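You operate a simulated robot arm through the tools that you are given. There is no shell and no other tool.

The job below is to be done with a simulated two-armed robot. You get a single attempt, and the scene is never put back.

Task
Clean the yellow dripper in the sonic bath on medium.
Fine: let the bath run to its end; rinse the dripper and put it back on its own spot.

The check looks at the end state, three seconds after you hand in, the way a careful person would. Anything else that was tipped, shoved, dropped, spilled or broken makes it a failure.

Robot
Two 7-joint arms with fingered hands on one trunk that stands fixed in place. Base frame: the origin is at the foot of the trunk, x ahead of it, y to its left, z up. Units: mm, rad, N and s.
The left shoulder is at [70, 169, 1168], the right one opposite. With the tool pointing down near the work surface each hand reaches from about 240 to 680 mm from the base axis, measured 20 degrees to its own side. Payload 3.4 kg a hand.
Tool frame (each hand has its own): the origin (TCP) lies between the finger pads and is the grasp point; the fingertips stand 23 mm ahead of it; z points along the fingers, y is the line along which they close. The gripper opens to 116 mm; its body begins 65 mm behind the TCP. The gripper is a hand of 4 fingers: y runs from the thumb to the fingers, the wrist lies at [0, 0, -211] in the tool frame, and closing takes about 1.5 s.
Orientation is told as [roll, pitch, yaw] about the base's x, y, z axes, in that order, counted from this pose: with the fingers straight down and closing along the base's y, the tool's x points along the base's -x, its y along +y and its z along -z.

Tools
- The arms move only by the tool drive_tool. It takes "left_deltas", "right_deltas" or both (then of equal length, played together; a hand with none holds still); each is a list of rows, each a list of 6 numbers: the shift along the tool's x, y, z in units of 30 mm (1.0 is 30 mm), then the turn, a rotation vector about the tool's x, y, z in units of 6 degrees (1.0 is 6 degrees). In form: [[x, y, z, ax, ay, az], ...]. A call has 1 to 20 rows; each row shifts and turns the commanded pose from where the row before left it, along the tool's axes as they then stand. "left_fingers" and "right_fingers" are, for a hand that has rows, the finger opening in mm, from 0 to 116, set as the call begins (left out, the last holds). A call with a number of a shift or a turn outside -1 to 1 is refused whole. Rows are played at 5 a second. More than 50 mm and 0.15 rad between two rows, or a gripper value outside its range, and nothing of the call is played. A pose out of reach is approached as far as the arm can. The call stops where the force on the tool passes 40 N (or 10 N more than at its start, if that is more) or the arm is blocked; 0.2 s more then pass. Each finger travels about 153 mm/s and halts on what it meets, pressing with about 32 N; the grip force reading is that of the motor and also rises with nothing between the fingers. The clock runs only during rows and for 0.2 s after the last one: add rows that do not move to give the fingers time. It gives the time, the measured TCP pose, the force on the tool (base axes), the opening and the grip force at its end, in the units of the frame above (readings bear some noise), with the torque about the TCP (base axes, N m) and any sound that the robot's microphone picked up.
- Cameras (640 x 400 px; columns grow to the right, rows downward): "scene" is now at [122.1, 46.9, 1393.2]; the picture's right is [0.54, -0.84, 0.00], its down [-0.51, -0.33, -0.80] and it looks along [0.67, 0.43, -0.61] (base axes); focal length 345 px, centre (320, 200). "left" rides on the left gripper at [-69, 1, -90] in its tool frame; the picture's right is [-0.01, -1.00, 0.00], its down [0.79, -0.01, -0.61] and it looks along [0.61, -0.01, 0.79] (tool axes); focal length 251 px, centre (320, 200). "right" rides on the right gripper at [68, 1, -90] in its tool frame; the picture's right is [-0.01, 1.00, 0.00], its down [-0.80, -0.01, -0.61] and it looks along [-0.61, -0.01, 0.80] (tool axes); focal length 251 px, centre (320, 200). There is no depth. A picture from a camera that has moved, and an enlarged one, comes with that camera's place and axes in the base frame and with its lens.
- snapshot(camera): a new picture of that camera. It takes no simulated time.
- move_column(by): slides the trunk up (or, below 0, down) by that many mm; the arms and the scene camera ride with it, the base frame stays. It gives what a move gives, with no picture.
- set_grasp(shape, hand): the hand has 4 fingers and takes this shape, open, in about a second: jaw (thumb against the fingers, like two jaws); tri (thumb and two fingers); tip (a fingertip pinch); poke (one finger out to press); point (the index stretched); flat (the hand flat); cup (the hand cupped); fist (a fist). The gripper value then closes the fingers along that shape, each until it touches; the sizes above hold for jaw. It gives what a move gives, with no picture.
- aim_head(pan, tilt): turns the head with the scene camera to pan (to the left, within 1.501 rad either way) and tilt (down, from -0.506 to 1.204), counted from straight ahead of the robot. It gives what a move gives.
- zoom(camera, box): a new picture of the part [left, top, right, bottom] of that camera's present view, enlarged. It takes no simulated time.
- finish_job(): hands the job in; it is judged then, once.

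Nothing tells you positions but the pictures and the camera data. Unless the task says otherwise, let go and move clear before handing in.

The tools are called after "Call:" as a command line: name --argument value ..., lists and objects as JSON in quotes. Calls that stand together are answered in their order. drive_tool: Moves the arms, as the interface text tells. Its arguments: {"type":"object","properties":{"left_deltas":{"type":"array"},"left_fingers":{"type":"number"},"right_deltas":{"type":"array"},"right_fingers":{"type":"number"}},"required":[]} The other tools are called the same way: move_column (by) moves the trunk up or down; set_grasp (shape, hand) gives the hand a shape; aim_head (pan, tilt) turns the head that bears the scene camera; snapshot (camera) takes a picture; zoom (camera, box) takes an enlarged picture of a part of a camera's view; finish_job () hands the job in.

At the start:

```text
clock: 0.0
left_ee_pos: [326.8, 342.3, 1114.1]
left_tool_rot: [-0.001, 0.0, 0.0]
left_contact_force: [0.7, -0.4, 0.0]
left_moment: [-0.03, 0.02, -0.01]
left_grip_width: 115.9
left_gripper_force: 0.1
left_shape: jaw
right_ee_pos: [465.2, 88.2, 1117.1]
right_tool_rot: [-0.001, 0.001, 0.0]
right_contact_force: [0.5, 0.0, -0.6]
right_moment: [-0.02, -0.01, -0.01]
right_grip_width: 115.7
right_gripper_force: 0.1
right_shape: jaw
trunk travel left (down, up): [-675.0, 265.0]
head pan, tilt (commanded): [0.567, 0.651]
```

scene: 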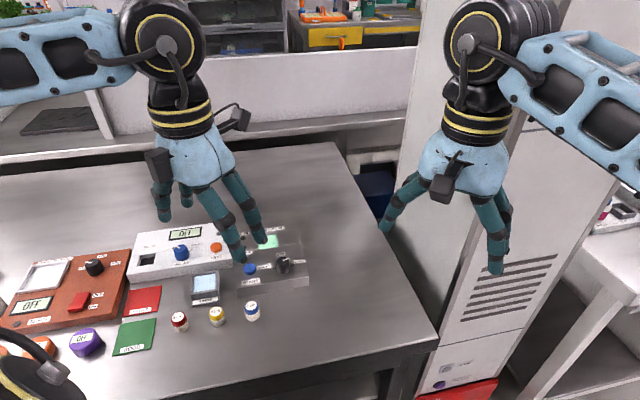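
right: 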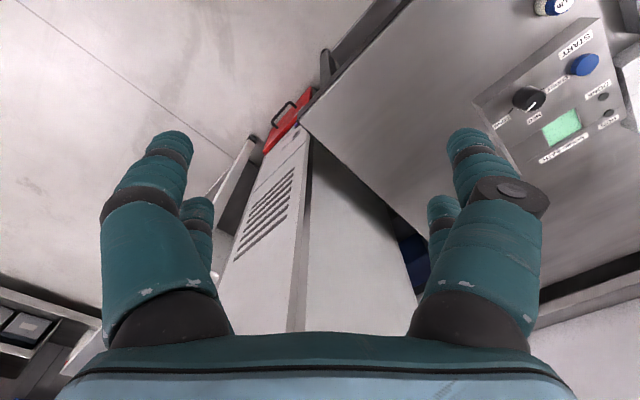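
left: 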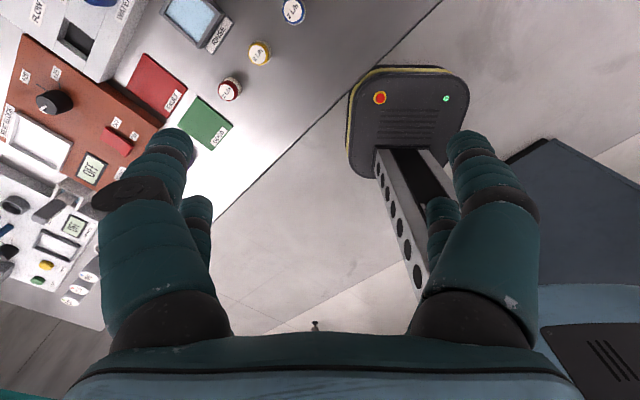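

I see a bench to the left with several devices: a brown heater, a white box, a clear unit with a green display, and small caps or bottles in red, yellow and blue. I'll look closer before moving anything.

Call:
zoom --camera "scene" --box '[0, 200, 320, 400]'

Call:
zoom --camera "scene" --box '[120, 210, 320, 335]'

Call:
zoom --camera "left" --box '[0, 0, 320, 200]'

Call:
zoom --camera "right" --box '[440, 0, 640, 200]'

```text
2.00 times, centred on (160, 300) of scene
camera zoom: at [122.1, 46.9, 1393.2], right [0.54, -0.84, 0.0], down [-0.51, -0.33, -0.8], along [0.67, 0.43, -0.61], focal length 691 px, centre (640, 0)
```

zoom: 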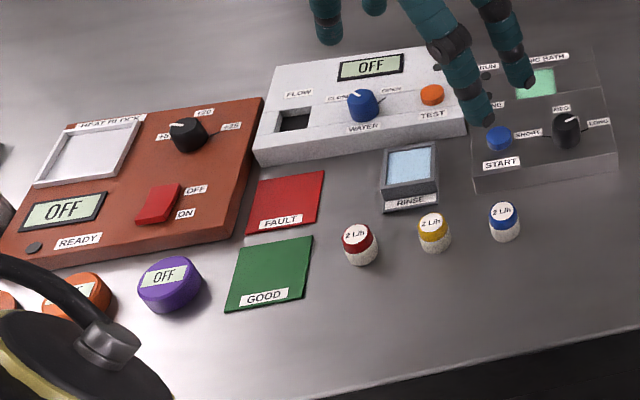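

```text
3.20 times, centred on (220, 272) of scene
camera zoom: at [122.1, 46.9, 1393.2], right [0.54, -0.84, 0.0], down [-0.51, -0.33, -0.8], along [0.67, 0.43, -0.61], focal length 1105 px, centre (640, -32)
```

zoom: 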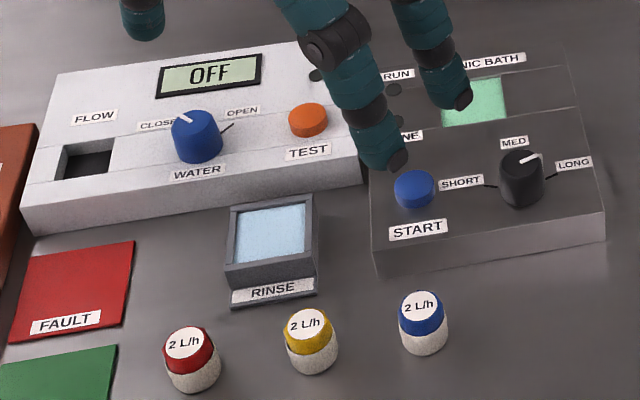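

```text
2.00 times, centred on (160, 100) of left
camera zoom: at [396.9, 343.8, 1203.3], right [0.01, -1.0, 0.0], down [-0.79, -0.01, 0.61], along [-0.61, -0.01, -0.79], focal length 503 px, centre (640, 400)
```

zoom: 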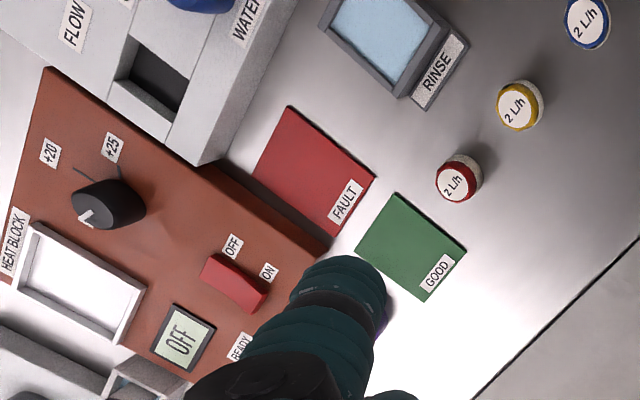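

```text
2.00 times, centred on (540, 100) of right
camera zoom: at [396.4, 89.2, 1206.1], right [0.01, 1.0, 0.0], down [0.8, -0.01, 0.61], along [0.61, -0.01, -0.8], focal length 503 px, centre (-120, 400)
```

zoom: 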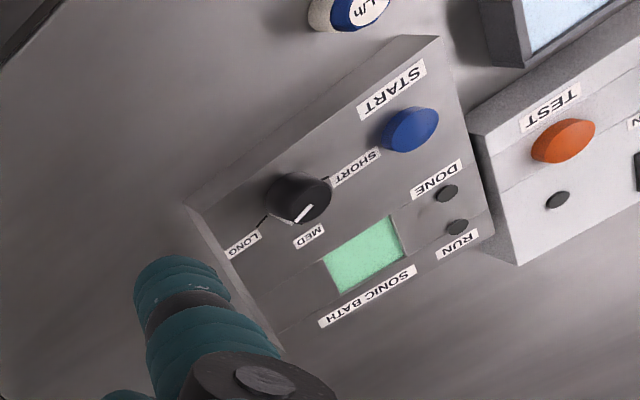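

The yellow "2 L/h" dripper stands around (347, 423, 826), between a red one and a blue one. The sonic bath's green well is near (547, 458, 830), with a knob (SHORT/MED/LONG) and a START button. I'll turn the head for a better view of the bench.

Call:
aim_head --pan 0.85 --tilt 0.9

Call:
snapshot --camera "scene"

```text
clock: 0.8
left_ee_pos: [326.3, 342.5, 1114.7]
left_tool_rot: [0.0, 0.001, -0.001]
left_contact_force: [0.0, 0.1, 0.2]
left_moment: [-0.05, -0.01, 0.01]
left_grip_width: 116.0
left_gripper_force: 0.1
left_shape: jaw
right_ee_pos: [465.3, 87.9, 1117.5]
right_tool_rot: [0.0, 0.0, 0.0]
right_contact_force: [0.2, 0.4, 0.5]
right_moment: [-0.02, -0.01, 0.0]
right_grip_width: 115.7
right_gripper_force: 0.0
right_shape: jaw
trunk travel left (down, up): [-675.0, 265.0]
head pan, tilt (commanded): [0.85, 0.901]
```

```text
taken
camera scene: at [98.9, 56.9, 1372.9], right [0.75, -0.66, 0.0], down [-0.52, -0.59, -0.62], along [0.41, 0.47, -0.78], focal length 345 px, centre (320, 200)
```

scene: 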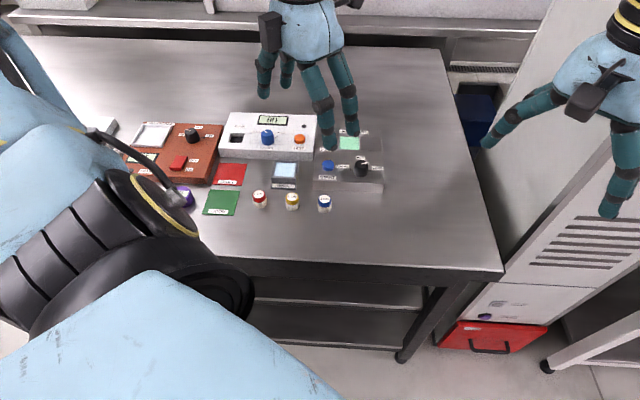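

The wider view shows the row of drippers on the near side of the bench and the bath at the far right. I'll zoom in to measure positions.

Call:
zoom --camera "scene" --box '[220, 100, 400, 220]'

Call:
zoom --camera "scene" --box '[300, 120, 400, 190]'

Call:
zoom --camera "scene" --box '[235, 150, 345, 220]'

```text
3.33 times, centred on (310, 160) of scene
camera zoom: at [98.9, 56.9, 1372.9], right [0.75, -0.66, 0.0], down [-0.52, -0.59, -0.62], along [0.41, 0.47, -0.78], focal length 1151 px, centre (353, 333)
```

zoom: 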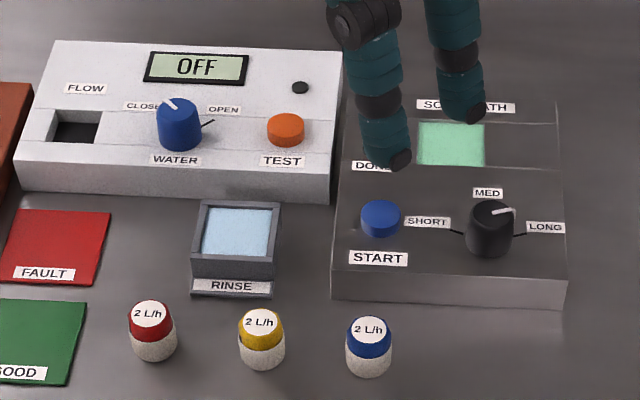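

```text
5.71 times, centred on (350, 155) of scene
camera zoom: at [98.9, 56.9, 1372.9], right [0.75, -0.66, 0.0], down [-0.52, -0.59, -0.62], along [0.41, 0.47, -0.78], focal length 1973 px, centre (149, 457)
```

zoom: 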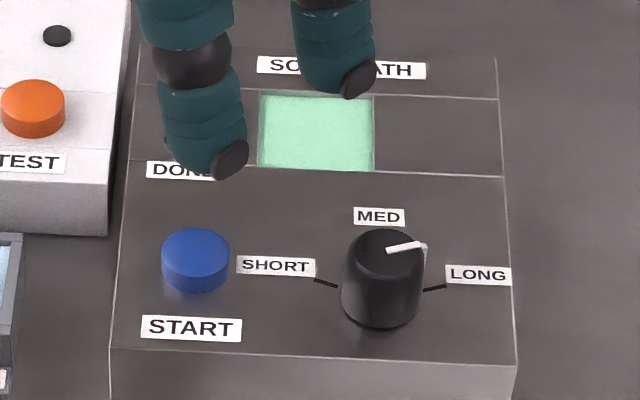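

```text
5.71 times, centred on (290, 185) of scene
camera zoom: at [98.9, 56.9, 1372.9], right [0.75, -0.66, 0.0], down [-0.52, -0.59, -0.62], along [0.41, 0.47, -0.78], focal length 1973 px, centre (491, 286)
```

zoom: 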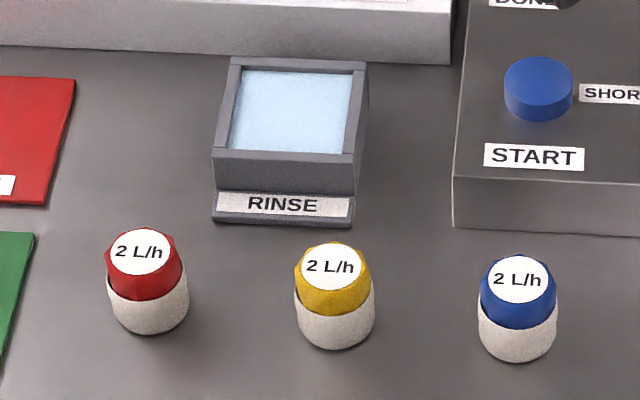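

Measured so far: the yellow dripper is about 28 mm wide and 30 mm tall at (346, 425). The bench lies at 45°, with its top near z = 798, the bath knob at (500, 381, top 851) pointing to LONG, and START at (458, 439, 833). Next I'll check what the tip grasp looks like in free air.

Call:
set_grasp --hand "left" --shape "tip"

Call:
snapshot --camera "left"

Call:
zoom --camera "scene" --box '[220, 0, 400, 120]'

```text
clock: 1.7
left_ee_pos: [327.5, 342.8, 1114.2]
left_tool_rot: [0.0, 0.0, 0.0]
left_contact_force: [-1.3, -0.5, -0.4]
left_moment: [-0.04, -0.02, -0.01]
left_grip_width: 116.0
left_gripper_force: 0.0
left_shape: tip
right_ee_pos: [466.4, 87.7, 1117.0]
right_tool_rot: [-0.002, 0.001, 0.0]
right_contact_force: [-0.1, 0.2, -1.5]
right_moment: [0.0, 0.01, -0.01]
right_grip_width: 115.8
right_gripper_force: 0.1
right_shape: jaw
trunk travel left (down, up): [-675.0, 265.0]
head pan, tilt (commanded): [0.85, 0.901]
```

```text
taken
camera left: at [396.9, 343.8, 1203.3], right [0.01, -1.0, 0.0], down [-0.79, -0.01, 0.61], along [-0.61, -0.01, -0.79], focal length 251 px, centre (320, 200)
```

left: 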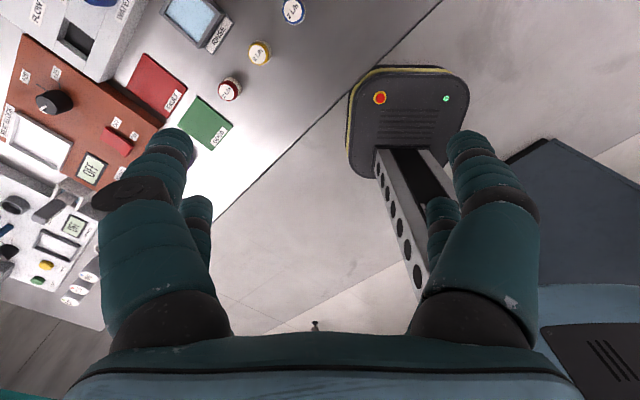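

```text
3.33 times, centred on (310, 60) of scene
camera zoom: at [98.8, 57.0, 1372.8], right [0.75, -0.66, 0.0], down [-0.52, -0.59, -0.62], along [0.41, 0.47, -0.78], focal length 1151 px, centre (353, 667)
```

zoom: 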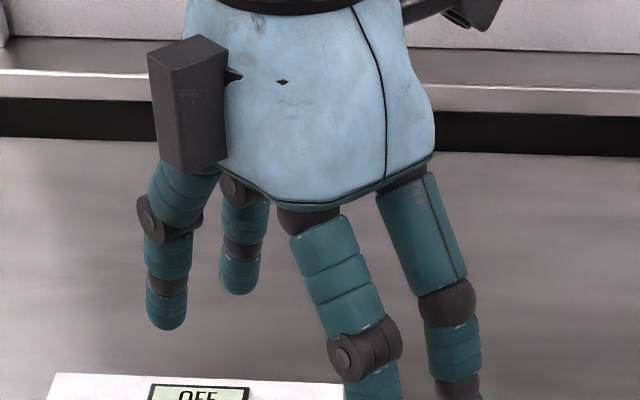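

The hand has two fingers on each side. I'll close it to 30 mm in free air to see how the tip grasp closes.

Call:
drive_tool --left_deltas '[[0, 0, 0, 0, 0, 0], [0, 0, 0, 0, 0, 0], [0, 0, 0, 0, 0, 0], [0, 0, 0, 0, 0, 0], [0, 0, 0, 0, 0, 0], [0, 0, 0, 0, 0, 0], [0, 0, 0, 0, 0, 0], [0, 0, 0, 0, 0, 0]]' --left_fingers 30

Call:
snapshot --camera "left"

Call:
zoom --camera "scene" --box '[220, 0, 420, 160]'

```text
clock: 3.5
left_ee_pos: [327.2, 342.3, 1113.0]
left_tool_rot: [0.0, 0.0, 0.0]
left_contact_force: [-0.9, 0.1, 0.4]
left_moment: [-0.01, 0.0, -0.03]
left_grip_width: 30.3
left_gripper_force: 0.1
left_shape: tip
right_ee_pos: [465.6, 89.5, 1116.2]
right_tool_rot: [-0.001, 0.001, 0.0]
right_contact_force: [-0.3, -0.3, -0.5]
right_moment: [0.01, -0.02, 0.04]
right_grip_width: 116.0
right_gripper_force: 0.0
right_shape: jaw
trunk travel left (down, up): [-675.0, 265.0]
head pan, tilt (commanded): [0.85, 0.901]
```

```text
taken
camera left: at [396.9, 343.8, 1203.3], right [0.01, -1.0, 0.0], down [-0.79, -0.01, 0.61], along [-0.61, -0.01, -0.79], focal length 251 px, centre (320, 200)
```

left: 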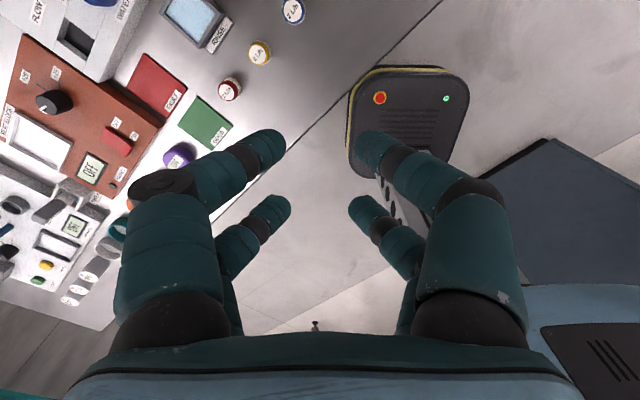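

```text
2.50 times, centred on (320, 80) of scene
camera zoom: at [98.8, 57.0, 1372.8], right [0.75, -0.66, 0.0], down [-0.52, -0.59, -0.62], along [0.41, 0.47, -0.78], focal length 863 px, centre (320, 500)
```

zoom: 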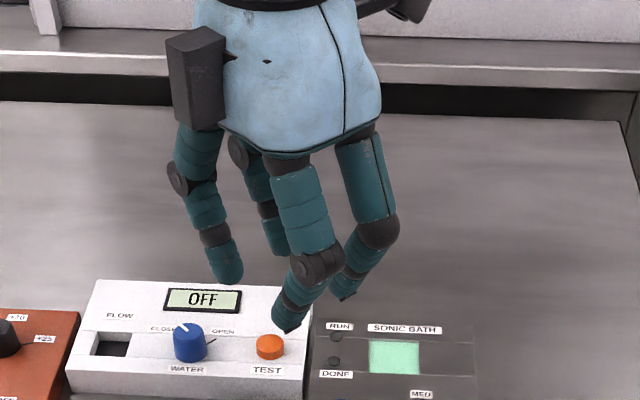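

In tip shape the fingers close as a 2×2 set, with tips about 40 mm apart along the tool's x. I'll compare this with tri and jaw before choosing.

Call:
set_grasp --hand "left" --shape "tri"

Call:
drive_tool --left_deltas '[[0, 0, 0, 0, 0, 0], [0, 0, 0, 0, 0, 0], [0, 0, 0, 0, 0, 0], [0, 0, 0, 0, 0, 0], [0, 0, 0, 0, 0, 0], [0, 0, 0, 0, 0, 0], [0, 0, 0, 0, 0, 0], [0, 0, 0, 0, 0, 0]]' --left_fingers 30

Call:
snapshot --camera "left"

Call:
set_grasp --hand "left" --shape "jaw"

Call:
drive_tool --left_deltas '[[0, 0, 0, 0, 0, 0], [0, 0, 0, 0, 0, 0], [0, 0, 0, 0, 0, 0], [0, 0, 0, 0, 0, 0], [0, 0, 0, 0, 0, 0], [0, 0, 0, 0, 0, 0], [0, 0, 0, 0, 0, 0], [0, 0, 0, 0, 0, 0]]' --left_fingers 30

Call:
snapshot --camera "left"

```text
clock: 4.4
left_ee_pos: [327.5, 342.0, 1114.4]
left_tool_rot: [0.002, 0.0, 0.001]
left_contact_force: [-0.6, 0.0, -0.3]
left_moment: [0.03, -0.01, -0.02]
left_grip_width: 115.7
left_gripper_force: 0.0
left_shape: tri
right_ee_pos: [465.7, 87.6, 1117.6]
right_tool_rot: [0.001, 0.001, 0.001]
right_contact_force: [-0.7, -0.7, 0.8]
right_moment: [0.03, 0.0, 0.03]
right_grip_width: 116.0
right_gripper_force: 0.0
right_shape: jaw
trunk travel left (down, up): [-675.0, 265.0]
head pan, tilt (commanded): [0.85, 0.901]
```

```text
clock: 6.2
left_ee_pos: [327.2, 341.9, 1114.2]
left_tool_rot: [0.001, -0.001, 0.0]
left_contact_force: [0.0, 0.5, -0.4]
left_moment: [-0.04, 0.01, 0.0]
left_grip_width: 30.7
left_gripper_force: 0.1
left_shape: tri
right_ee_pos: [464.4, 88.0, 1116.6]
right_tool_rot: [0.0, -0.001, 0.0]
right_contact_force: [-0.4, -0.3, -0.7]
right_moment: [0.01, 0.0, 0.04]
right_grip_width: 115.9
right_gripper_force: 0.1
right_shape: jaw
trunk travel left (down, up): [-675.0, 265.0]
head pan, tilt (commanded): [0.85, 0.901]
```

```text
taken
camera left: at [396.9, 343.8, 1203.3], right [0.01, -1.0, 0.0], down [-0.79, -0.01, 0.61], along [-0.61, -0.01, -0.79], focal length 251 px, centre (320, 200)
```

left: 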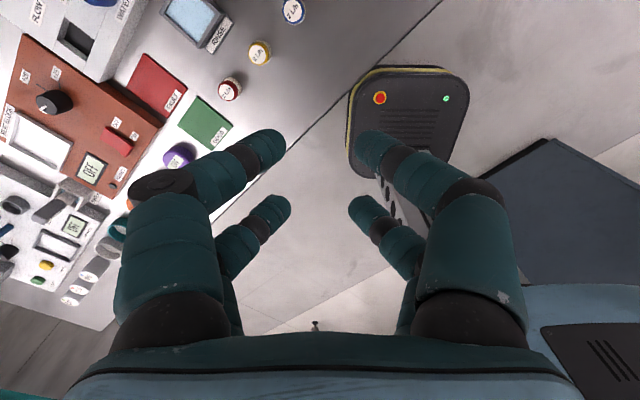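

```text
clock: 7.1
left_ee_pos: [326.5, 342.1, 1113.4]
left_tool_rot: [0.0, 0.0, 0.002]
left_contact_force: [0.8, 0.0, -0.3]
left_moment: [-0.02, 0.0, 0.01]
left_grip_width: 115.8
left_gripper_force: 0.0
left_shape: jaw
right_ee_pos: [464.2, 89.0, 1117.2]
right_tool_rot: [-0.001, 0.0, 0.0]
right_contact_force: [0.8, 0.0, -0.5]
right_moment: [-0.01, 0.0, 0.03]
right_grip_width: 116.0
right_gripper_force: 0.1
right_shape: jaw
trunk travel left (down, up): [-675.0, 265.0]
head pan, tilt (commanded): [0.85, 0.901]
```

```text
clock: 8.9
left_ee_pos: [327.2, 342.4, 1113.8]
left_tool_rot: [-0.001, -0.001, 0.001]
left_contact_force: [0.2, -0.2, -1.0]
left_moment: [0.02, -0.02, -0.02]
left_grip_width: 30.4
left_gripper_force: 0.1
left_shape: jaw
right_ee_pos: [465.1, 88.0, 1117.2]
right_tool_rot: [-0.001, 0.001, 0.0]
right_contact_force: [0.1, -0.1, 1.1]
right_moment: [-0.03, -0.02, -0.01]
right_grip_width: 115.9
right_gripper_force: 0.0
right_shape: jaw
trunk travel left (down, up): [-675.0, 265.0]
head pan, tilt (commanded): [0.85, 0.901]
```

```text
taken
camera left: at [396.9, 343.8, 1203.3], right [0.01, -1.0, 0.0], down [-0.79, -0.01, 0.61], along [-0.61, -0.01, -0.79], focal length 251 px, centre (320, 200)
```

left: 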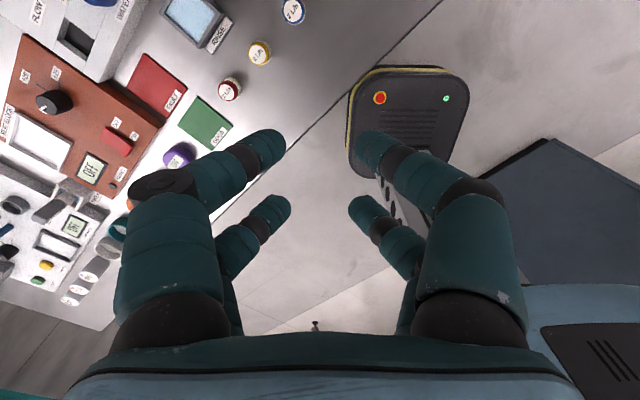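

All three shapes close the same way, so I'll use jaw. The knob points at LONG and has to turn about 70° counter-clockwise to reach MED. I'll move the left hand above the knob for a close look.

Call:
drive_tool --left_deltas '[[-0.721, 0.1625, 0.558, 0, 0, 0], [-0.721, 0.1625, 0.558, 0, 0, 0], [-0.721, 0.1625, 0.558, 0, 0, 0], [-0.721, 0.1625, 0.558, 0, 0, 0], [-0.721, 0.1625, 0.558, 0, 0, 0], [-0.721, 0.1625, 0.558, 0, 0, 0], [-0.721, 0.1625, 0.558, 0, 0, 0], [-0.721, 0.1625, 0.558, 0, 0, 0], [0, 0, 0, 0, 0, 1], [0, 0, 0, 0, 0, 1], [0, 0, 0, 0, 0, 1], [0, 0, 0, 0, 0, 1], [0, 0, 0, 0, 0, 1], [0, 0, 0, 0, 0, 1], [0, 0, 0, 0, 0, 0]]' --left_fingers 60

Call:
snapshot --camera "left"

Call:
snapshot --camera "scene"

```text
clock: 12.1
left_ee_pos: [500.1, 381.4, 980.3]
left_tool_rot: [0.001, -0.002, -0.629]
left_contact_force: [-0.1, 0.2, 0.6]
left_moment: [0.04, 0.01, 0.05]
left_grip_width: 59.3
left_gripper_force: 0.1
left_shape: jaw
right_ee_pos: [466.2, 87.0, 1118.0]
right_tool_rot: [0.001, 0.0, -0.002]
right_contact_force: [0.6, -0.2, -0.3]
right_moment: [-0.03, -0.03, 0.0]
right_grip_width: 115.9
right_gripper_force: 0.1
right_shape: jaw
trunk travel left (down, up): [-675.0, 265.0]
head pan, tilt (commanded): [0.85, 0.901]
```

```text
taken
camera left: at [556.4, 342.6, 1070.3], right [-0.58, -0.81, 0.0], down [-0.65, 0.46, 0.61], along [-0.49, 0.35, -0.8], focal length 251 px, centre (320, 200)
```

left: 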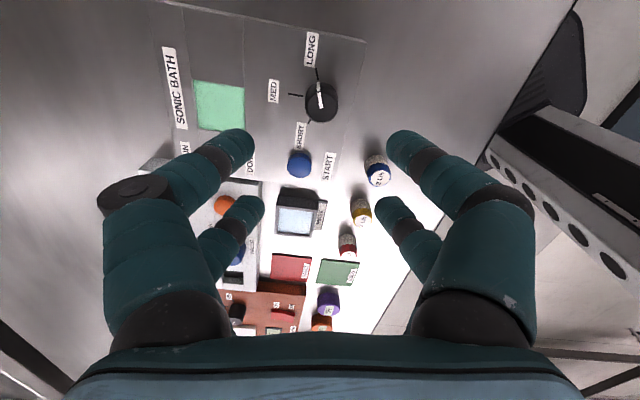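

```text
taken
camera scene: at [98.8, 56.9, 1372.9], right [0.75, -0.66, 0.0], down [-0.52, -0.59, -0.62], along [0.41, 0.47, -0.78], focal length 345 px, centre (320, 200)
```

scene: 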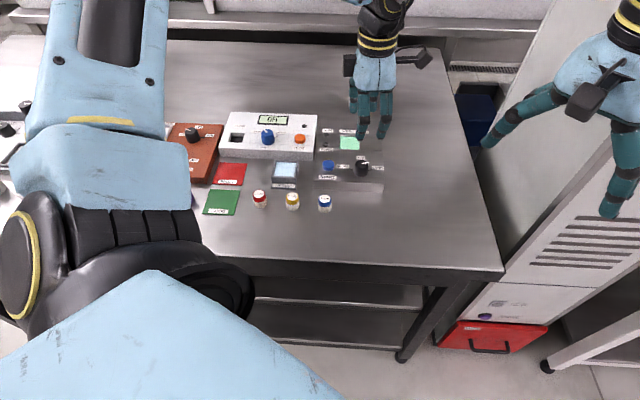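

The hand is over the knob, and the left camera sees the knob and bath clearly. I'll zoom in on both.

Call:
zoom --camera "left" --box '[150, 20, 390, 170]'

Call:
zoom --camera "scene" --box '[300, 120, 400, 190]'

Call:
zoom --camera "left" --box '[260, 140, 420, 260]'

```text
2.67 times, centred on (270, 95) of left
camera zoom: at [556.4, 342.6, 1070.3], right [-0.58, -0.81, 0.0], down [-0.65, 0.46, 0.61], along [-0.49, 0.35, -0.8], focal length 670 px, centre (453, 480)
```

zoom: 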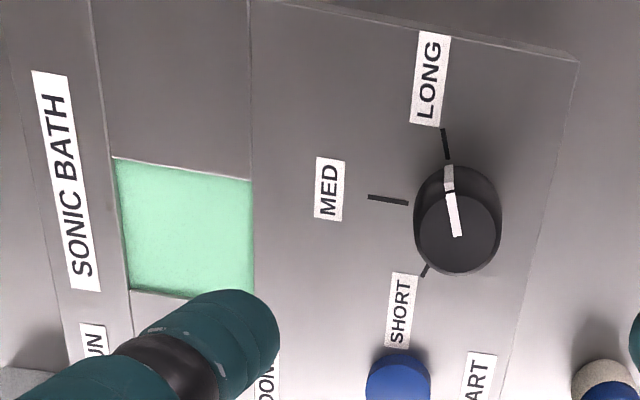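

```text
5.71 times, centred on (350, 155) of scene
camera zoom: at [98.8, 56.9, 1372.9], right [0.75, -0.66, 0.0], down [-0.52, -0.59, -0.62], along [0.41, 0.47, -0.78], focal length 1973 px, centre (149, 457)
```

zoom: 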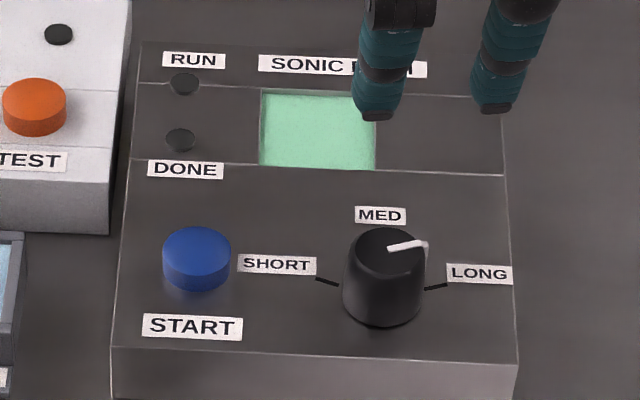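

```text
3.33 times, centred on (340, 200) of left
camera zoom: at [556.4, 342.6, 1070.3], right [-0.58, -0.81, 0.0], down [-0.65, 0.46, 0.61], along [-0.49, 0.35, -0.8], focal length 838 px, centre (253, 200)
```

zoom: 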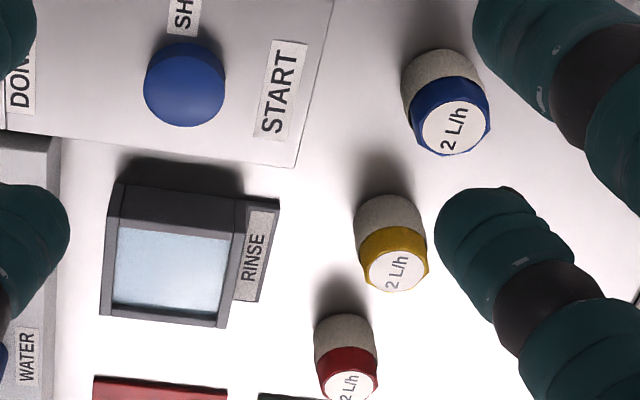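

The bath top is at z ≈ 820, the knob top at ≈ 850, and the knob axis at (499.6, 380.4). MED lies at base angle 45° and the pointer is at about -26°. I'll come down around the knob with the fingers open.

Call:
drive_tool --left_deltas '[[0, 0, 0.75, 0, 0, 0], [0, 0, 0.75, 0, 0, 0], [0, 0, 0.75, 0, 0, 0], [0, 0, 0.75, 0, 0, 0], [0, 0, 0, 0, 0, 0]]' --left_fingers 60

Call:
snapshot --camera "left"

Call:
zoom --camera "scene" --box '[300, 80, 420, 190]'

```text
clock: 13.3
left_ee_pos: [499.8, 380.5, 889.7]
left_tool_rot: [0.0, -0.001, -0.63]
left_contact_force: [-0.3, 0.1, 0.1]
left_moment: [-0.01, 0.0, -0.01]
left_grip_width: 59.5
left_gripper_force: 0.1
left_shape: jaw
right_ee_pos: [465.0, 87.1, 1116.9]
right_tool_rot: [0.001, 0.0, 0.0]
right_contact_force: [0.6, 0.5, 0.5]
right_moment: [-0.01, -0.02, 0.01]
right_grip_width: 115.9
right_gripper_force: 0.1
right_shape: jaw
trunk travel left (down, up): [-675.0, 265.0]
head pan, tilt (commanded): [0.85, 0.901]
```

```text
taken
camera left: at [556.6, 341.3, 979.2], right [-0.58, -0.81, 0.0], down [-0.65, 0.46, 0.61], along [-0.49, 0.35, -0.79], focal length 251 px, centre (320, 200)
```

left: 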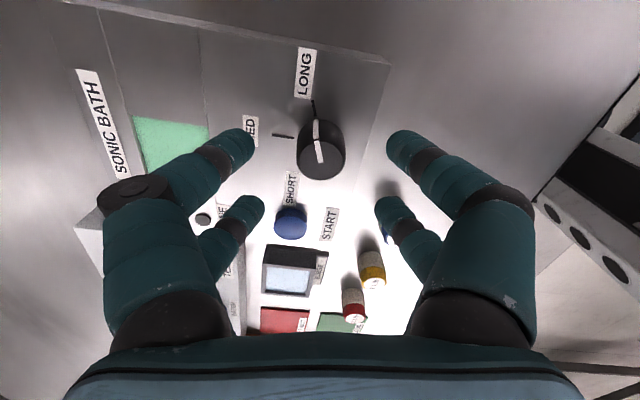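

```text
3.64 times, centred on (360, 135) of scene
camera zoom: at [98.5, 56.8, 1372.9], right [0.75, -0.66, 0.0], down [-0.52, -0.59, -0.62], along [0.41, 0.47, -0.78], focal length 1256 px, centre (174, 436)
```

zoom: 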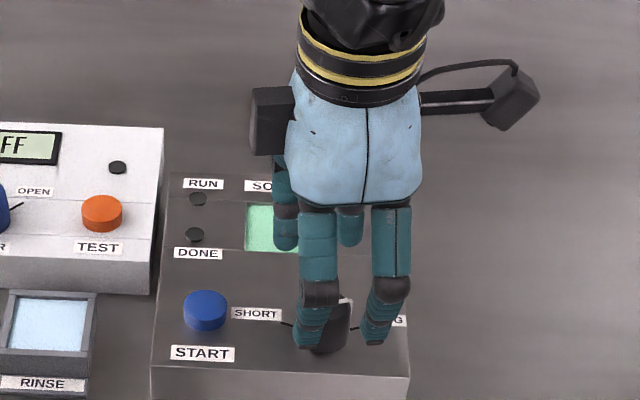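

The knob is centred between the fingers. I'll come down the last 38 mm, checking the contact force on the way.

Call:
drive_tool --left_deltas '[[0, 0, 0.42, 0, 0, 0], [0, 0, 0.42, 0, 0, 0], [0, 0, 0.41, 0, 0, 0], [0, 0, 0, 0, 0, 0]]' --left_fingers 56

Call:
snapshot --camera "left"

Call:
zoom --camera "scene" --box '[300, 80, 420, 190]'

```text
clock: 14.3
left_ee_pos: [499.7, 379.8, 852.7]
left_tool_rot: [0.003, -0.001, -0.629]
left_contact_force: [-0.3, 0.7, 8.2]
left_moment: [0.25, -0.16, 0.03]
left_grip_width: 56.5
left_gripper_force: 0.1
left_shape: jaw
right_ee_pos: [464.7, 87.7, 1117.8]
right_tool_rot: [-0.001, 0.0, 0.0]
right_contact_force: [0.0, -0.3, -0.6]
right_moment: [0.01, 0.03, -0.02]
right_grip_width: 115.9
right_gripper_force: 0.0
right_shape: jaw
trunk travel left (down, up): [-675.0, 265.0]
head pan, tilt (commanded): [0.85, 0.901]
```

```text
taken
camera left: at [556.4, 341.4, 943.2], right [-0.58, -0.81, 0.0], down [-0.65, 0.46, 0.61], along [-0.49, 0.35, -0.8], focal length 251 px, centre (320, 200)
```

left: 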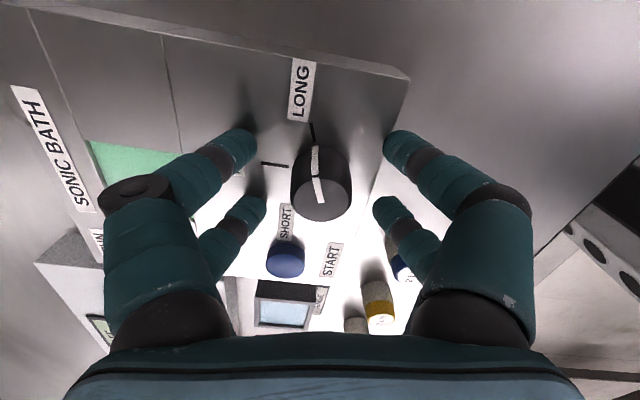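

```text
3.64 times, centred on (360, 135) of scene
camera zoom: at [97.7, 56.2, 1373.1], right [0.75, -0.66, 0.0], down [-0.52, -0.59, -0.62], along [0.41, 0.47, -0.78], focal length 1256 px, centre (174, 436)
```

zoom: 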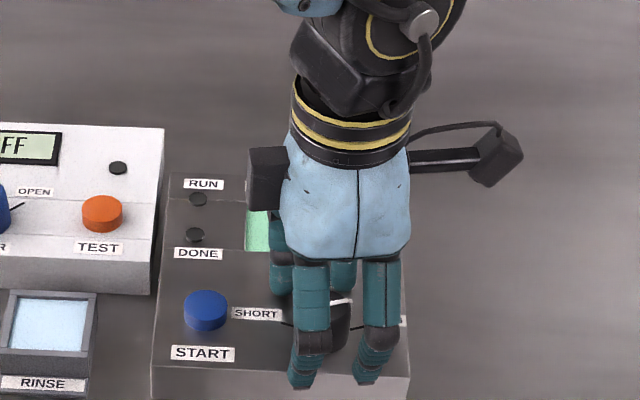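

The force reading shows the rear fingertips just touching the bath top at about 8 N. I'll lift 7 mm, then close on the knob.

Call:
drive_tool --left_deltas '[[0, 0, -0.25, 0, 0, 0], [0, 0, 0, 0, 0, 0]]' --left_fingers 56

Call:
drive_tool --left_deltas '[[0, 0, 0, 0, 0, 0], [0, 0, 0, 0, 0, 0], [0, 0, 0, 0, 0, 0], [0, 0, 0, 0, 0, 0], [0, 0, 0, 0, 0, 0], [0, 0, 0, 0, 0, 0], [0, 0, 0, 0, 0, 0], [0, 0, 0, 0, 0, 0]]' --left_fingers 10

Call:
snapshot --camera "left"

```text
clock: 14.9
left_ee_pos: [500.9, 381.2, 859.9]
left_tool_rot: [0.002, 0.0, -0.629]
left_contact_force: [0.3, -0.1, 0.3]
left_moment: [-0.03, 0.0, 0.03]
left_grip_width: 56.3
left_gripper_force: 0.0
left_shape: jaw
right_ee_pos: [464.8, 88.0, 1117.4]
right_tool_rot: [0.0, -0.002, 0.0]
right_contact_force: [0.2, 0.2, -0.4]
right_moment: [-0.01, 0.05, 0.04]
right_grip_width: 116.0
right_gripper_force: 0.0
right_shape: jaw
trunk travel left (down, up): [-675.0, 265.0]
head pan, tilt (commanded): [0.85, 0.901]
```

```text
clock: 16.7
left_ee_pos: [499.9, 381.5, 860.7]
left_tool_rot: [0.0, 0.0, -0.628]
left_contact_force: [-0.4, -0.8, -0.3]
left_moment: [-0.04, 0.0, 0.01]
left_grip_width: 10.3
left_gripper_force: 0.1
left_shape: jaw
right_ee_pos: [463.9, 87.6, 1117.1]
right_tool_rot: [0.0, 0.001, 0.0]
right_contact_force: [0.0, 0.5, -0.6]
right_moment: [-0.01, -0.07, 0.0]
right_grip_width: 115.8
right_gripper_force: 0.0
right_shape: jaw
trunk travel left (down, up): [-675.0, 265.0]
head pan, tilt (commanded): [0.85, 0.901]
```

```text
taken
camera left: at [557.3, 342.2, 949.6], right [-0.58, -0.81, 0.0], down [-0.65, 0.46, 0.61], along [-0.49, 0.35, -0.79], focal length 251 px, centre (320, 200)
```

left: 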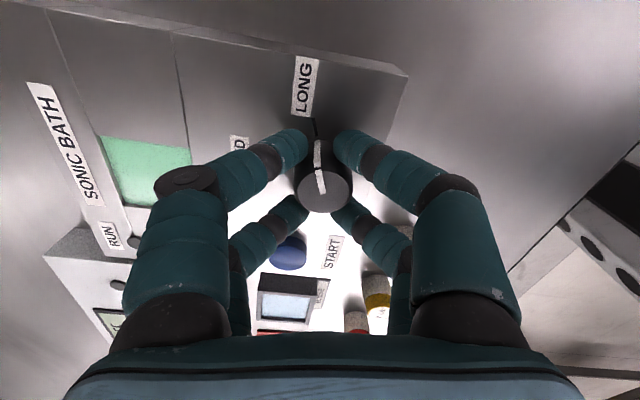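

At 10 mm the four fingers surround the knob but don't touch it yet. I'll try closing fully.

Call:
drive_tool --left_deltas '[[0, 0, 0, 0, 0, 0], [0, 0, 0, 0, 0, 0], [0, 0, 0, 0, 0, 0], [0, 0, 0, 0, 0, 0], [0, 0, 0, 0, 0, 0]]' --left_fingers 0

Call:
snapshot --camera "left"

Call:
zoom --camera "scene" --box '[300, 80, 420, 190]'

```text
clock: 17.9
left_ee_pos: [501.7, 381.8, 858.9]
left_tool_rot: [0.0, 0.001, -0.628]
left_contact_force: [2.5, 0.0, -1.6]
left_moment: [0.05, 0.01, 0.0]
left_grip_width: 0.0
left_gripper_force: 32.2
left_shape: jaw
right_ee_pos: [464.8, 87.7, 1115.8]
right_tool_rot: [-0.002, 0.002, -0.001]
right_contact_force: [0.7, 0.3, 0.4]
right_moment: [-0.03, 0.03, -0.01]
right_grip_width: 115.9
right_gripper_force: 0.0
right_shape: jaw
trunk travel left (down, up): [-675.0, 265.0]
head pan, tilt (commanded): [0.85, 0.901]
```

```text
taken
camera left: at [557.9, 342.5, 949.1], right [-0.58, -0.81, 0.0], down [-0.65, 0.46, 0.61], along [-0.49, 0.35, -0.79], focal length 251 px, centre (320, 200)
```

left: 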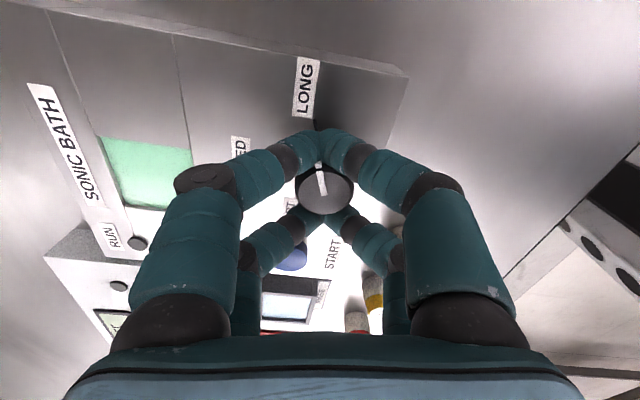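

```text
3.64 times, centred on (360, 135) of scene
camera zoom: at [99.8, 57.3, 1372.7], right [0.75, -0.66, 0.0], down [-0.52, -0.59, -0.62], along [0.41, 0.47, -0.78], focal length 1256 px, centre (174, 436)
```

zoom: 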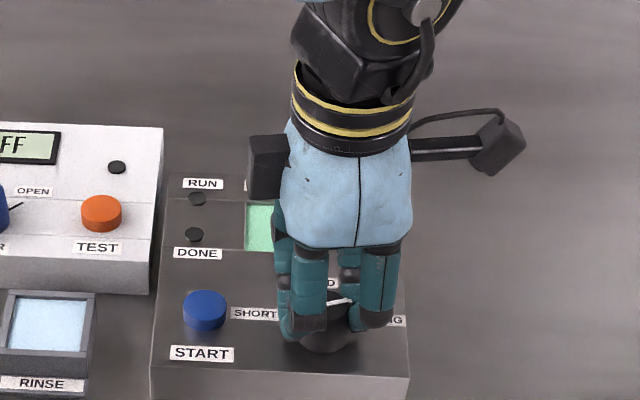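

Fully closed, the knob just fits loosely in the gap between the front and rear finger pairs. I'll pinch it with one pair instead: open, shift 20 mm along tool -x, then close.

Call:
drive_tool --left_deltas '[[0, 0, 0, 0, 0, 0], [0, 0, 0, 0, 0, 0], [0, 0, 0, 0, 0, 0], [-0.333, 0, 0, 0, 0, 0], [-0.333, 0, 0, 0, 0, 0], [0, 0, 0, 0, 0, 0]]' --left_fingers 52

Call:
snapshot --camera "left"

```text
clock: 19.3
left_ee_pos: [516.1, 369.5, 860.6]
left_tool_rot: [-0.001, 0.0, -0.629]
left_contact_force: [-0.6, 0.3, -0.1]
left_moment: [0.0, 0.0, 0.02]
left_grip_width: 51.6
left_gripper_force: 0.1
left_shape: jaw
right_ee_pos: [464.7, 87.9, 1116.8]
right_tool_rot: [0.0, -0.001, -0.001]
right_contact_force: [-0.4, -0.1, 0.4]
right_moment: [0.05, -0.01, 0.0]
right_grip_width: 115.8
right_gripper_force: 0.0
right_shape: jaw
trunk travel left (down, up): [-675.0, 265.0]
head pan, tilt (commanded): [0.85, 0.901]
```

```text
taken
camera left: at [573.1, 331.4, 949.7], right [-0.58, -0.81, 0.0], down [-0.65, 0.46, 0.61], along [-0.49, 0.35, -0.8], focal length 251 px, centre (320, 200)
```

left: 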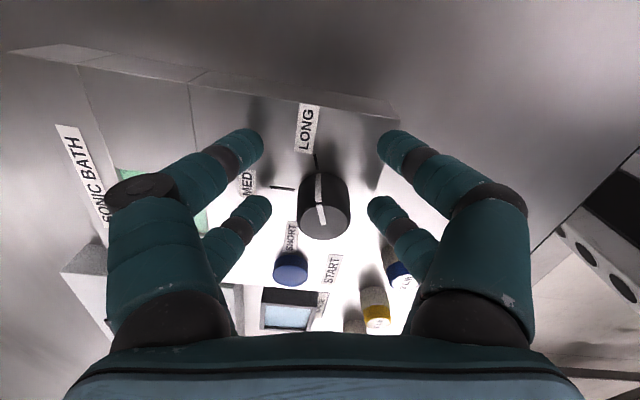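

The rear finger pair is now lined up with the knob. Closing on it.

Call:
drive_tool --left_deltas '[[0, 0, 0, 0, 0, 0], [0, 0, 0, 0, 0, 0], [0, 0, 0, 0, 0, 0], [0, 0, 0, 0, 0, 0], [0, 0, 0, 0, 0, 0], [0, 0, 0, 0, 0, 0]]' --left_fingers 10

Call:
snapshot --camera "left"

```text
clock: 20.7
left_ee_pos: [516.9, 369.9, 861.4]
left_tool_rot: [0.0, 0.0, -0.628]
left_contact_force: [-0.6, -1.7, 4.0]
left_moment: [0.01, 0.12, 0.03]
left_grip_width: 12.2
left_gripper_force: 0.0
left_shape: jaw
right_ee_pos: [464.2, 87.7, 1117.3]
right_tool_rot: [0.0, -0.001, -0.001]
right_contact_force: [0.0, 0.1, 0.6]
right_moment: [0.01, 0.0, -0.01]
right_grip_width: 115.9
right_gripper_force: 0.1
right_shape: jaw
trunk travel left (down, up): [-675.0, 265.0]
head pan, tilt (commanded): [0.85, 0.901]
```

```text
taken
camera left: at [572.6, 330.6, 950.4], right [-0.58, -0.81, 0.0], down [-0.65, 0.46, 0.61], along [-0.49, 0.35, -0.8], focal length 251 px, centre (320, 200)
```

left: 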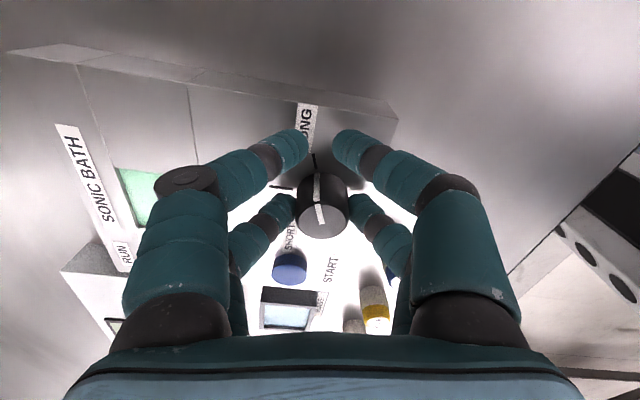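

The rear pair appears to be on the knob. I'll command it tighter and turn the first 24° about the knob's axis to see if it follows.

Call:
drive_tool --left_deltas '[[0, 0, 0, 0, 0, 0], [0, 0, 0, 0, 0, 0], [0, 0, 0, 0, 0, 0], [0.0037, 0.0697, 0, 0, 0, -1], [0.0037, 0.0697, 0, 0, 0, -1], [0.0037, 0.0697, 0, 0, 0, -1], [0.0037, 0.0697, 0, 0, 0, -1], [0, 0, 0, 0, 0, 0]]' --left_fingers 0

Call:
snapshot --camera "left"

Call:
zoom --camera "scene" --box '[300, 80, 420, 190]'

```text
clock: 22.5
left_ee_pos: [518.4, 377.4, 858.9]
left_tool_rot: [-0.001, 0.001, -0.209]
left_contact_force: [-4.2, -1.5, -1.4]
left_moment: [-0.09, 0.05, 0.03]
left_grip_width: 0.0
left_gripper_force: 32.1
left_shape: jaw
right_ee_pos: [464.5, 87.9, 1117.6]
right_tool_rot: [0.0, -0.001, 0.0]
right_contact_force: [-0.2, -0.2, -0.1]
right_moment: [0.02, 0.01, 0.02]
right_grip_width: 115.6
right_gripper_force: 0.1
right_shape: jaw
trunk travel left (down, up): [-675.0, 265.0]
head pan, tilt (commanded): [0.85, 0.901]
```

```text
taken
camera left: at [587.1, 365.0, 949.4], right [-0.2, -0.98, 0.0], down [-0.78, 0.16, 0.61], along [-0.59, 0.12, -0.79], focal length 251 px, centre (320, 200)
```

left: 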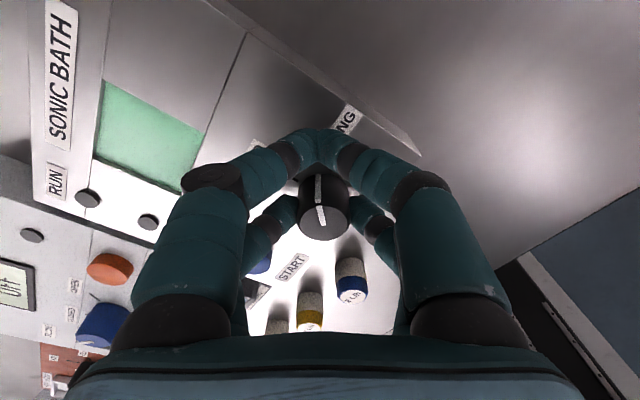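

```text
3.64 times, centred on (360, 135) of scene
camera zoom: at [98.1, 56.8, 1372.9], right [0.75, -0.66, 0.0], down [-0.52, -0.59, -0.62], along [0.41, 0.47, -0.78], focal length 1256 px, centre (174, 436)
```

zoom: 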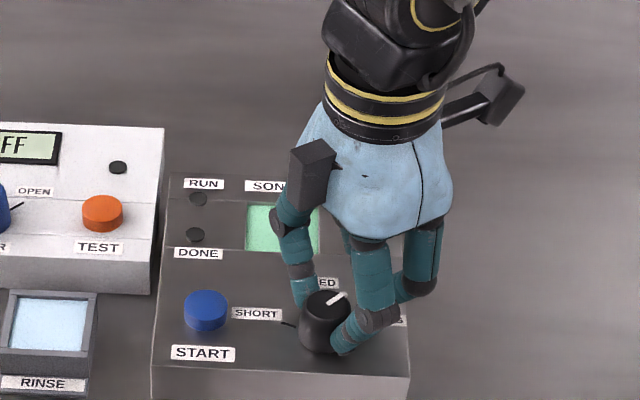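

The knob is turning with the fingers. I'll turn the remaining 46° toward MED.

Call:
drive_tool --left_deltas '[[0.0037, 0.0697, 0, 0, 0, -1], [0.0037, 0.0697, 0, 0, 0, -1], [0.0037, 0.0697, 0, 0, 0, -1], [0.0037, 0.0697, 0, 0, 0, -1], [0.0037, 0.0697, 0, 0, 0, -1], [0.0037, 0.0697, 0, 0, 0, -1], [0.0037, 0.0697, 0, 0, 0, -1], [0.0017, 0.0467, 0, 0, 0, -0.67], [0, 0, 0, 0, 0, 0]]' --left_fingers 0

Call:
snapshot --camera "left"

Call:
zoom --camera "scene" --box '[300, 80, 420, 190]'

```text
clock: 24.5
left_ee_pos: [515.0, 392.6, 859.9]
left_tool_rot: [0.001, 0.001, 0.595]
left_contact_force: [-14.0, -8.2, -12.6]
left_moment: [0.01, 0.05, -0.04]
left_grip_width: 0.0
left_gripper_force: 32.3
left_shape: jaw
right_ee_pos: [463.3, 87.1, 1117.1]
right_tool_rot: [0.001, 0.0, 0.001]
right_contact_force: [0.7, -0.3, -0.9]
right_moment: [0.0, 0.03, 0.0]
right_grip_width: 116.0
right_gripper_force: 0.1
right_shape: jaw
trunk travel left (down, up): [-675.0, 265.0]
head pan, tilt (commanded): [0.85, 0.901]
```

```text
taken
camera left: at [572.7, 431.9, 950.1], right [0.57, -0.82, 0.0], down [-0.65, -0.45, 0.61], along [-0.5, -0.34, -0.79], focal length 251 px, centre (320, 200)
```

left: 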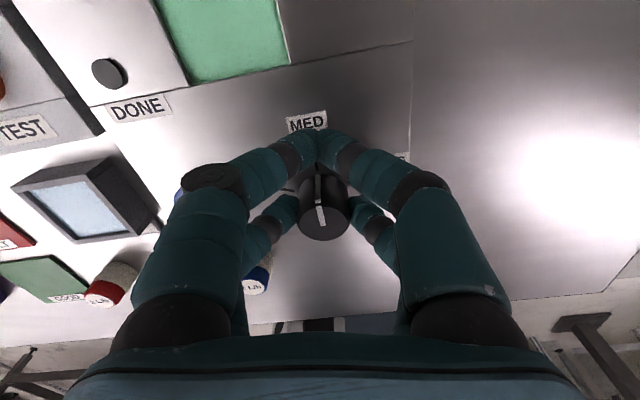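

```text
3.64 times, centred on (360, 135) of scene
camera zoom: at [97.5, 56.4, 1372.9], right [0.75, -0.66, 0.0], down [-0.52, -0.59, -0.62], along [0.41, 0.47, -0.78], focal length 1256 px, centre (174, 436)
```

zoom: 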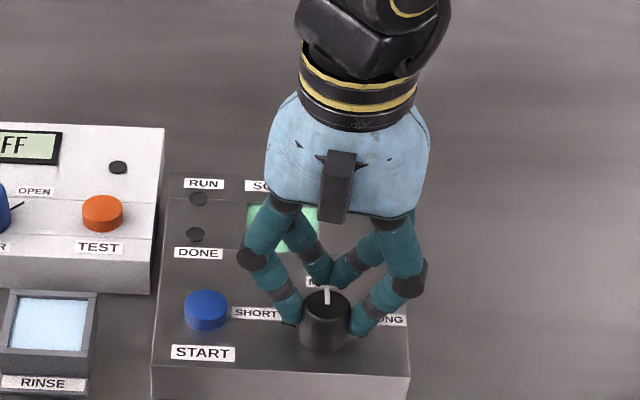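

The pointer is at MED. I'll open and lift straight up off the knob.

Call:
drive_tool --left_deltas '[[0, 0, 0, 0, 0, 0], [0, 0, 0, 0, 0, 0], [0, 0, 0, 0, 0, 0], [0, 0, 0, 0, 0, 0], [0, 0, -0.5, 0, 0, 0], [0, 0, -0.8, 0, 0, 0], [0, 0, -0.8, 0, 0, 0], [0, 0, -0.8, 0, 0, 0], [0, 0, -0.8, 0, 0, 0], [0, 0, 0, 0, 0, 0]]' --left_fingers 48

Call:
snapshot --camera "left"

Call:
zoom --camera "scene" --box '[300, 120, 400, 190]'

```text
clock: 26.7
left_ee_pos: [515.7, 392.1, 970.3]
left_tool_rot: [-0.001, 0.0, 0.594]
left_contact_force: [0.2, 0.5, 0.0]
left_moment: [-0.01, -0.03, -0.03]
left_grip_width: 47.6
left_gripper_force: 0.0
left_shape: jaw
right_ee_pos: [465.8, 88.6, 1117.8]
right_tool_rot: [0.0, 0.001, 0.0]
right_contact_force: [-0.6, 0.2, -0.1]
right_moment: [0.05, -0.02, -0.02]
right_grip_width: 115.8
right_gripper_force: 0.0
right_shape: jaw
trunk travel left (down, up): [-675.0, 265.0]
head pan, tilt (commanded): [0.85, 0.901]
```

```text
taken
camera left: at [574.3, 431.8, 1061.0], right [0.57, -0.82, 0.0], down [-0.65, -0.45, 0.61], along [-0.5, -0.34, -0.79], focal length 251 px, centre (320, 200)
```

left: 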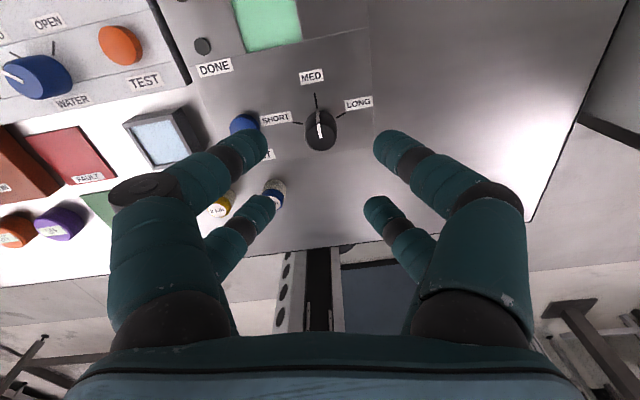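

```text
5.71 times, centred on (350, 155) of scene
camera zoom: at [99.2, 57.1, 1372.8], right [0.75, -0.66, 0.0], down [-0.52, -0.59, -0.62], along [0.41, 0.47, -0.78], focal length 1973 px, centre (149, 457)
```

zoom: 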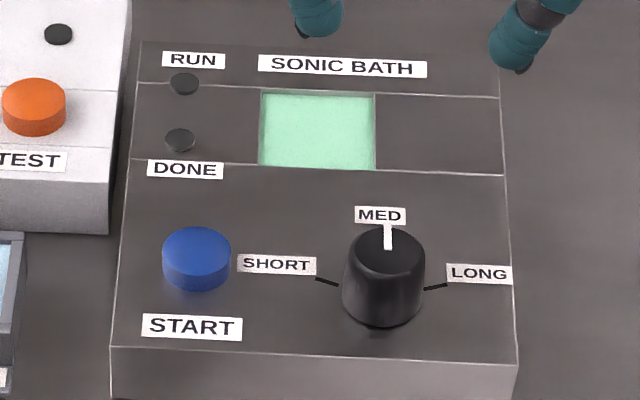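

The knob is at MED and nothing else has moved. Next is the yellow dripper. I'll approach with yaw 45° so the fingers close along the row, and pinch with the pair on the camera side. The other pair will hang toward the bench's front edge, clear of the neighbouring drippers.

Call:
drive_tool --left_deltas '[[0.679, 0.558, 0.143, 0, 0, 0], [0.679, 0.558, 0.143, 0, 0, 0], [0.679, 0.558, 0.143, 0, 0, 0], [0.679, 0.558, 0.143, 0, 0, 0], [0.679, 0.558, 0.143, 0, 0, 0], [0.679, 0.558, 0.143, 0, 0, 0], [0.679, 0.558, 0.143, 0, 0, 0], [0, 0, 0, 0, 0, -0.915], [0, 0, 0, 0, 0, -0.915], [0, 0, 0, 0, 0, 0]]' --left_fingers 50

Call:
snapshot --camera "left"

Call:
snapshot --camera "scene"

```text
clock: 28.9
left_ee_pos: [332.8, 409.8, 940.4]
left_tool_rot: [0.0, 0.0, 0.787]
left_contact_force: [-0.1, 0.1, -0.1]
left_moment: [-0.04, 0.04, 0.01]
left_grip_width: 49.6
left_gripper_force: 0.1
left_shape: jaw
right_ee_pos: [463.8, 88.1, 1117.1]
right_tool_rot: [0.0, 0.0, 0.001]
right_contact_force: [-0.9, 0.3, -0.1]
right_moment: [0.01, -0.02, 0.02]
right_grip_width: 115.8
right_gripper_force: 0.0
right_shape: jaw
trunk travel left (down, up): [-675.0, 265.0]
head pan, tilt (commanded): [0.85, 0.901]
```

```text
taken
camera left: at [381.5, 459.2, 1030.5], right [0.71, -0.7, 0.0], down [-0.56, -0.57, 0.61], along [-0.42, -0.43, -0.79], focal length 251 px, centre (320, 200)
```

left: 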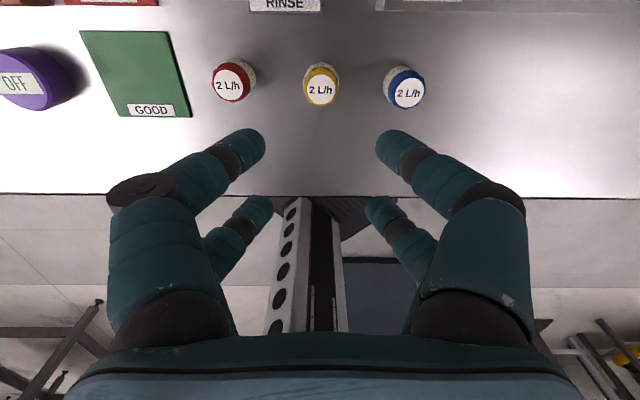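

```text
taken
camera scene: at [98.5, 56.9, 1372.9], right [0.75, -0.66, 0.0], down [-0.52, -0.59, -0.62], along [0.41, 0.47, -0.78], focal length 345 px, centre (320, 200)
```

scene: 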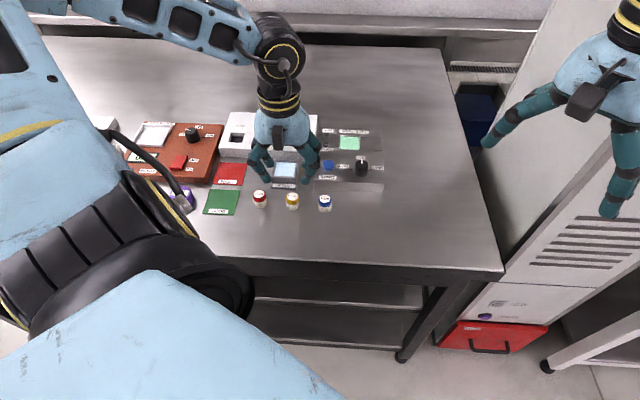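

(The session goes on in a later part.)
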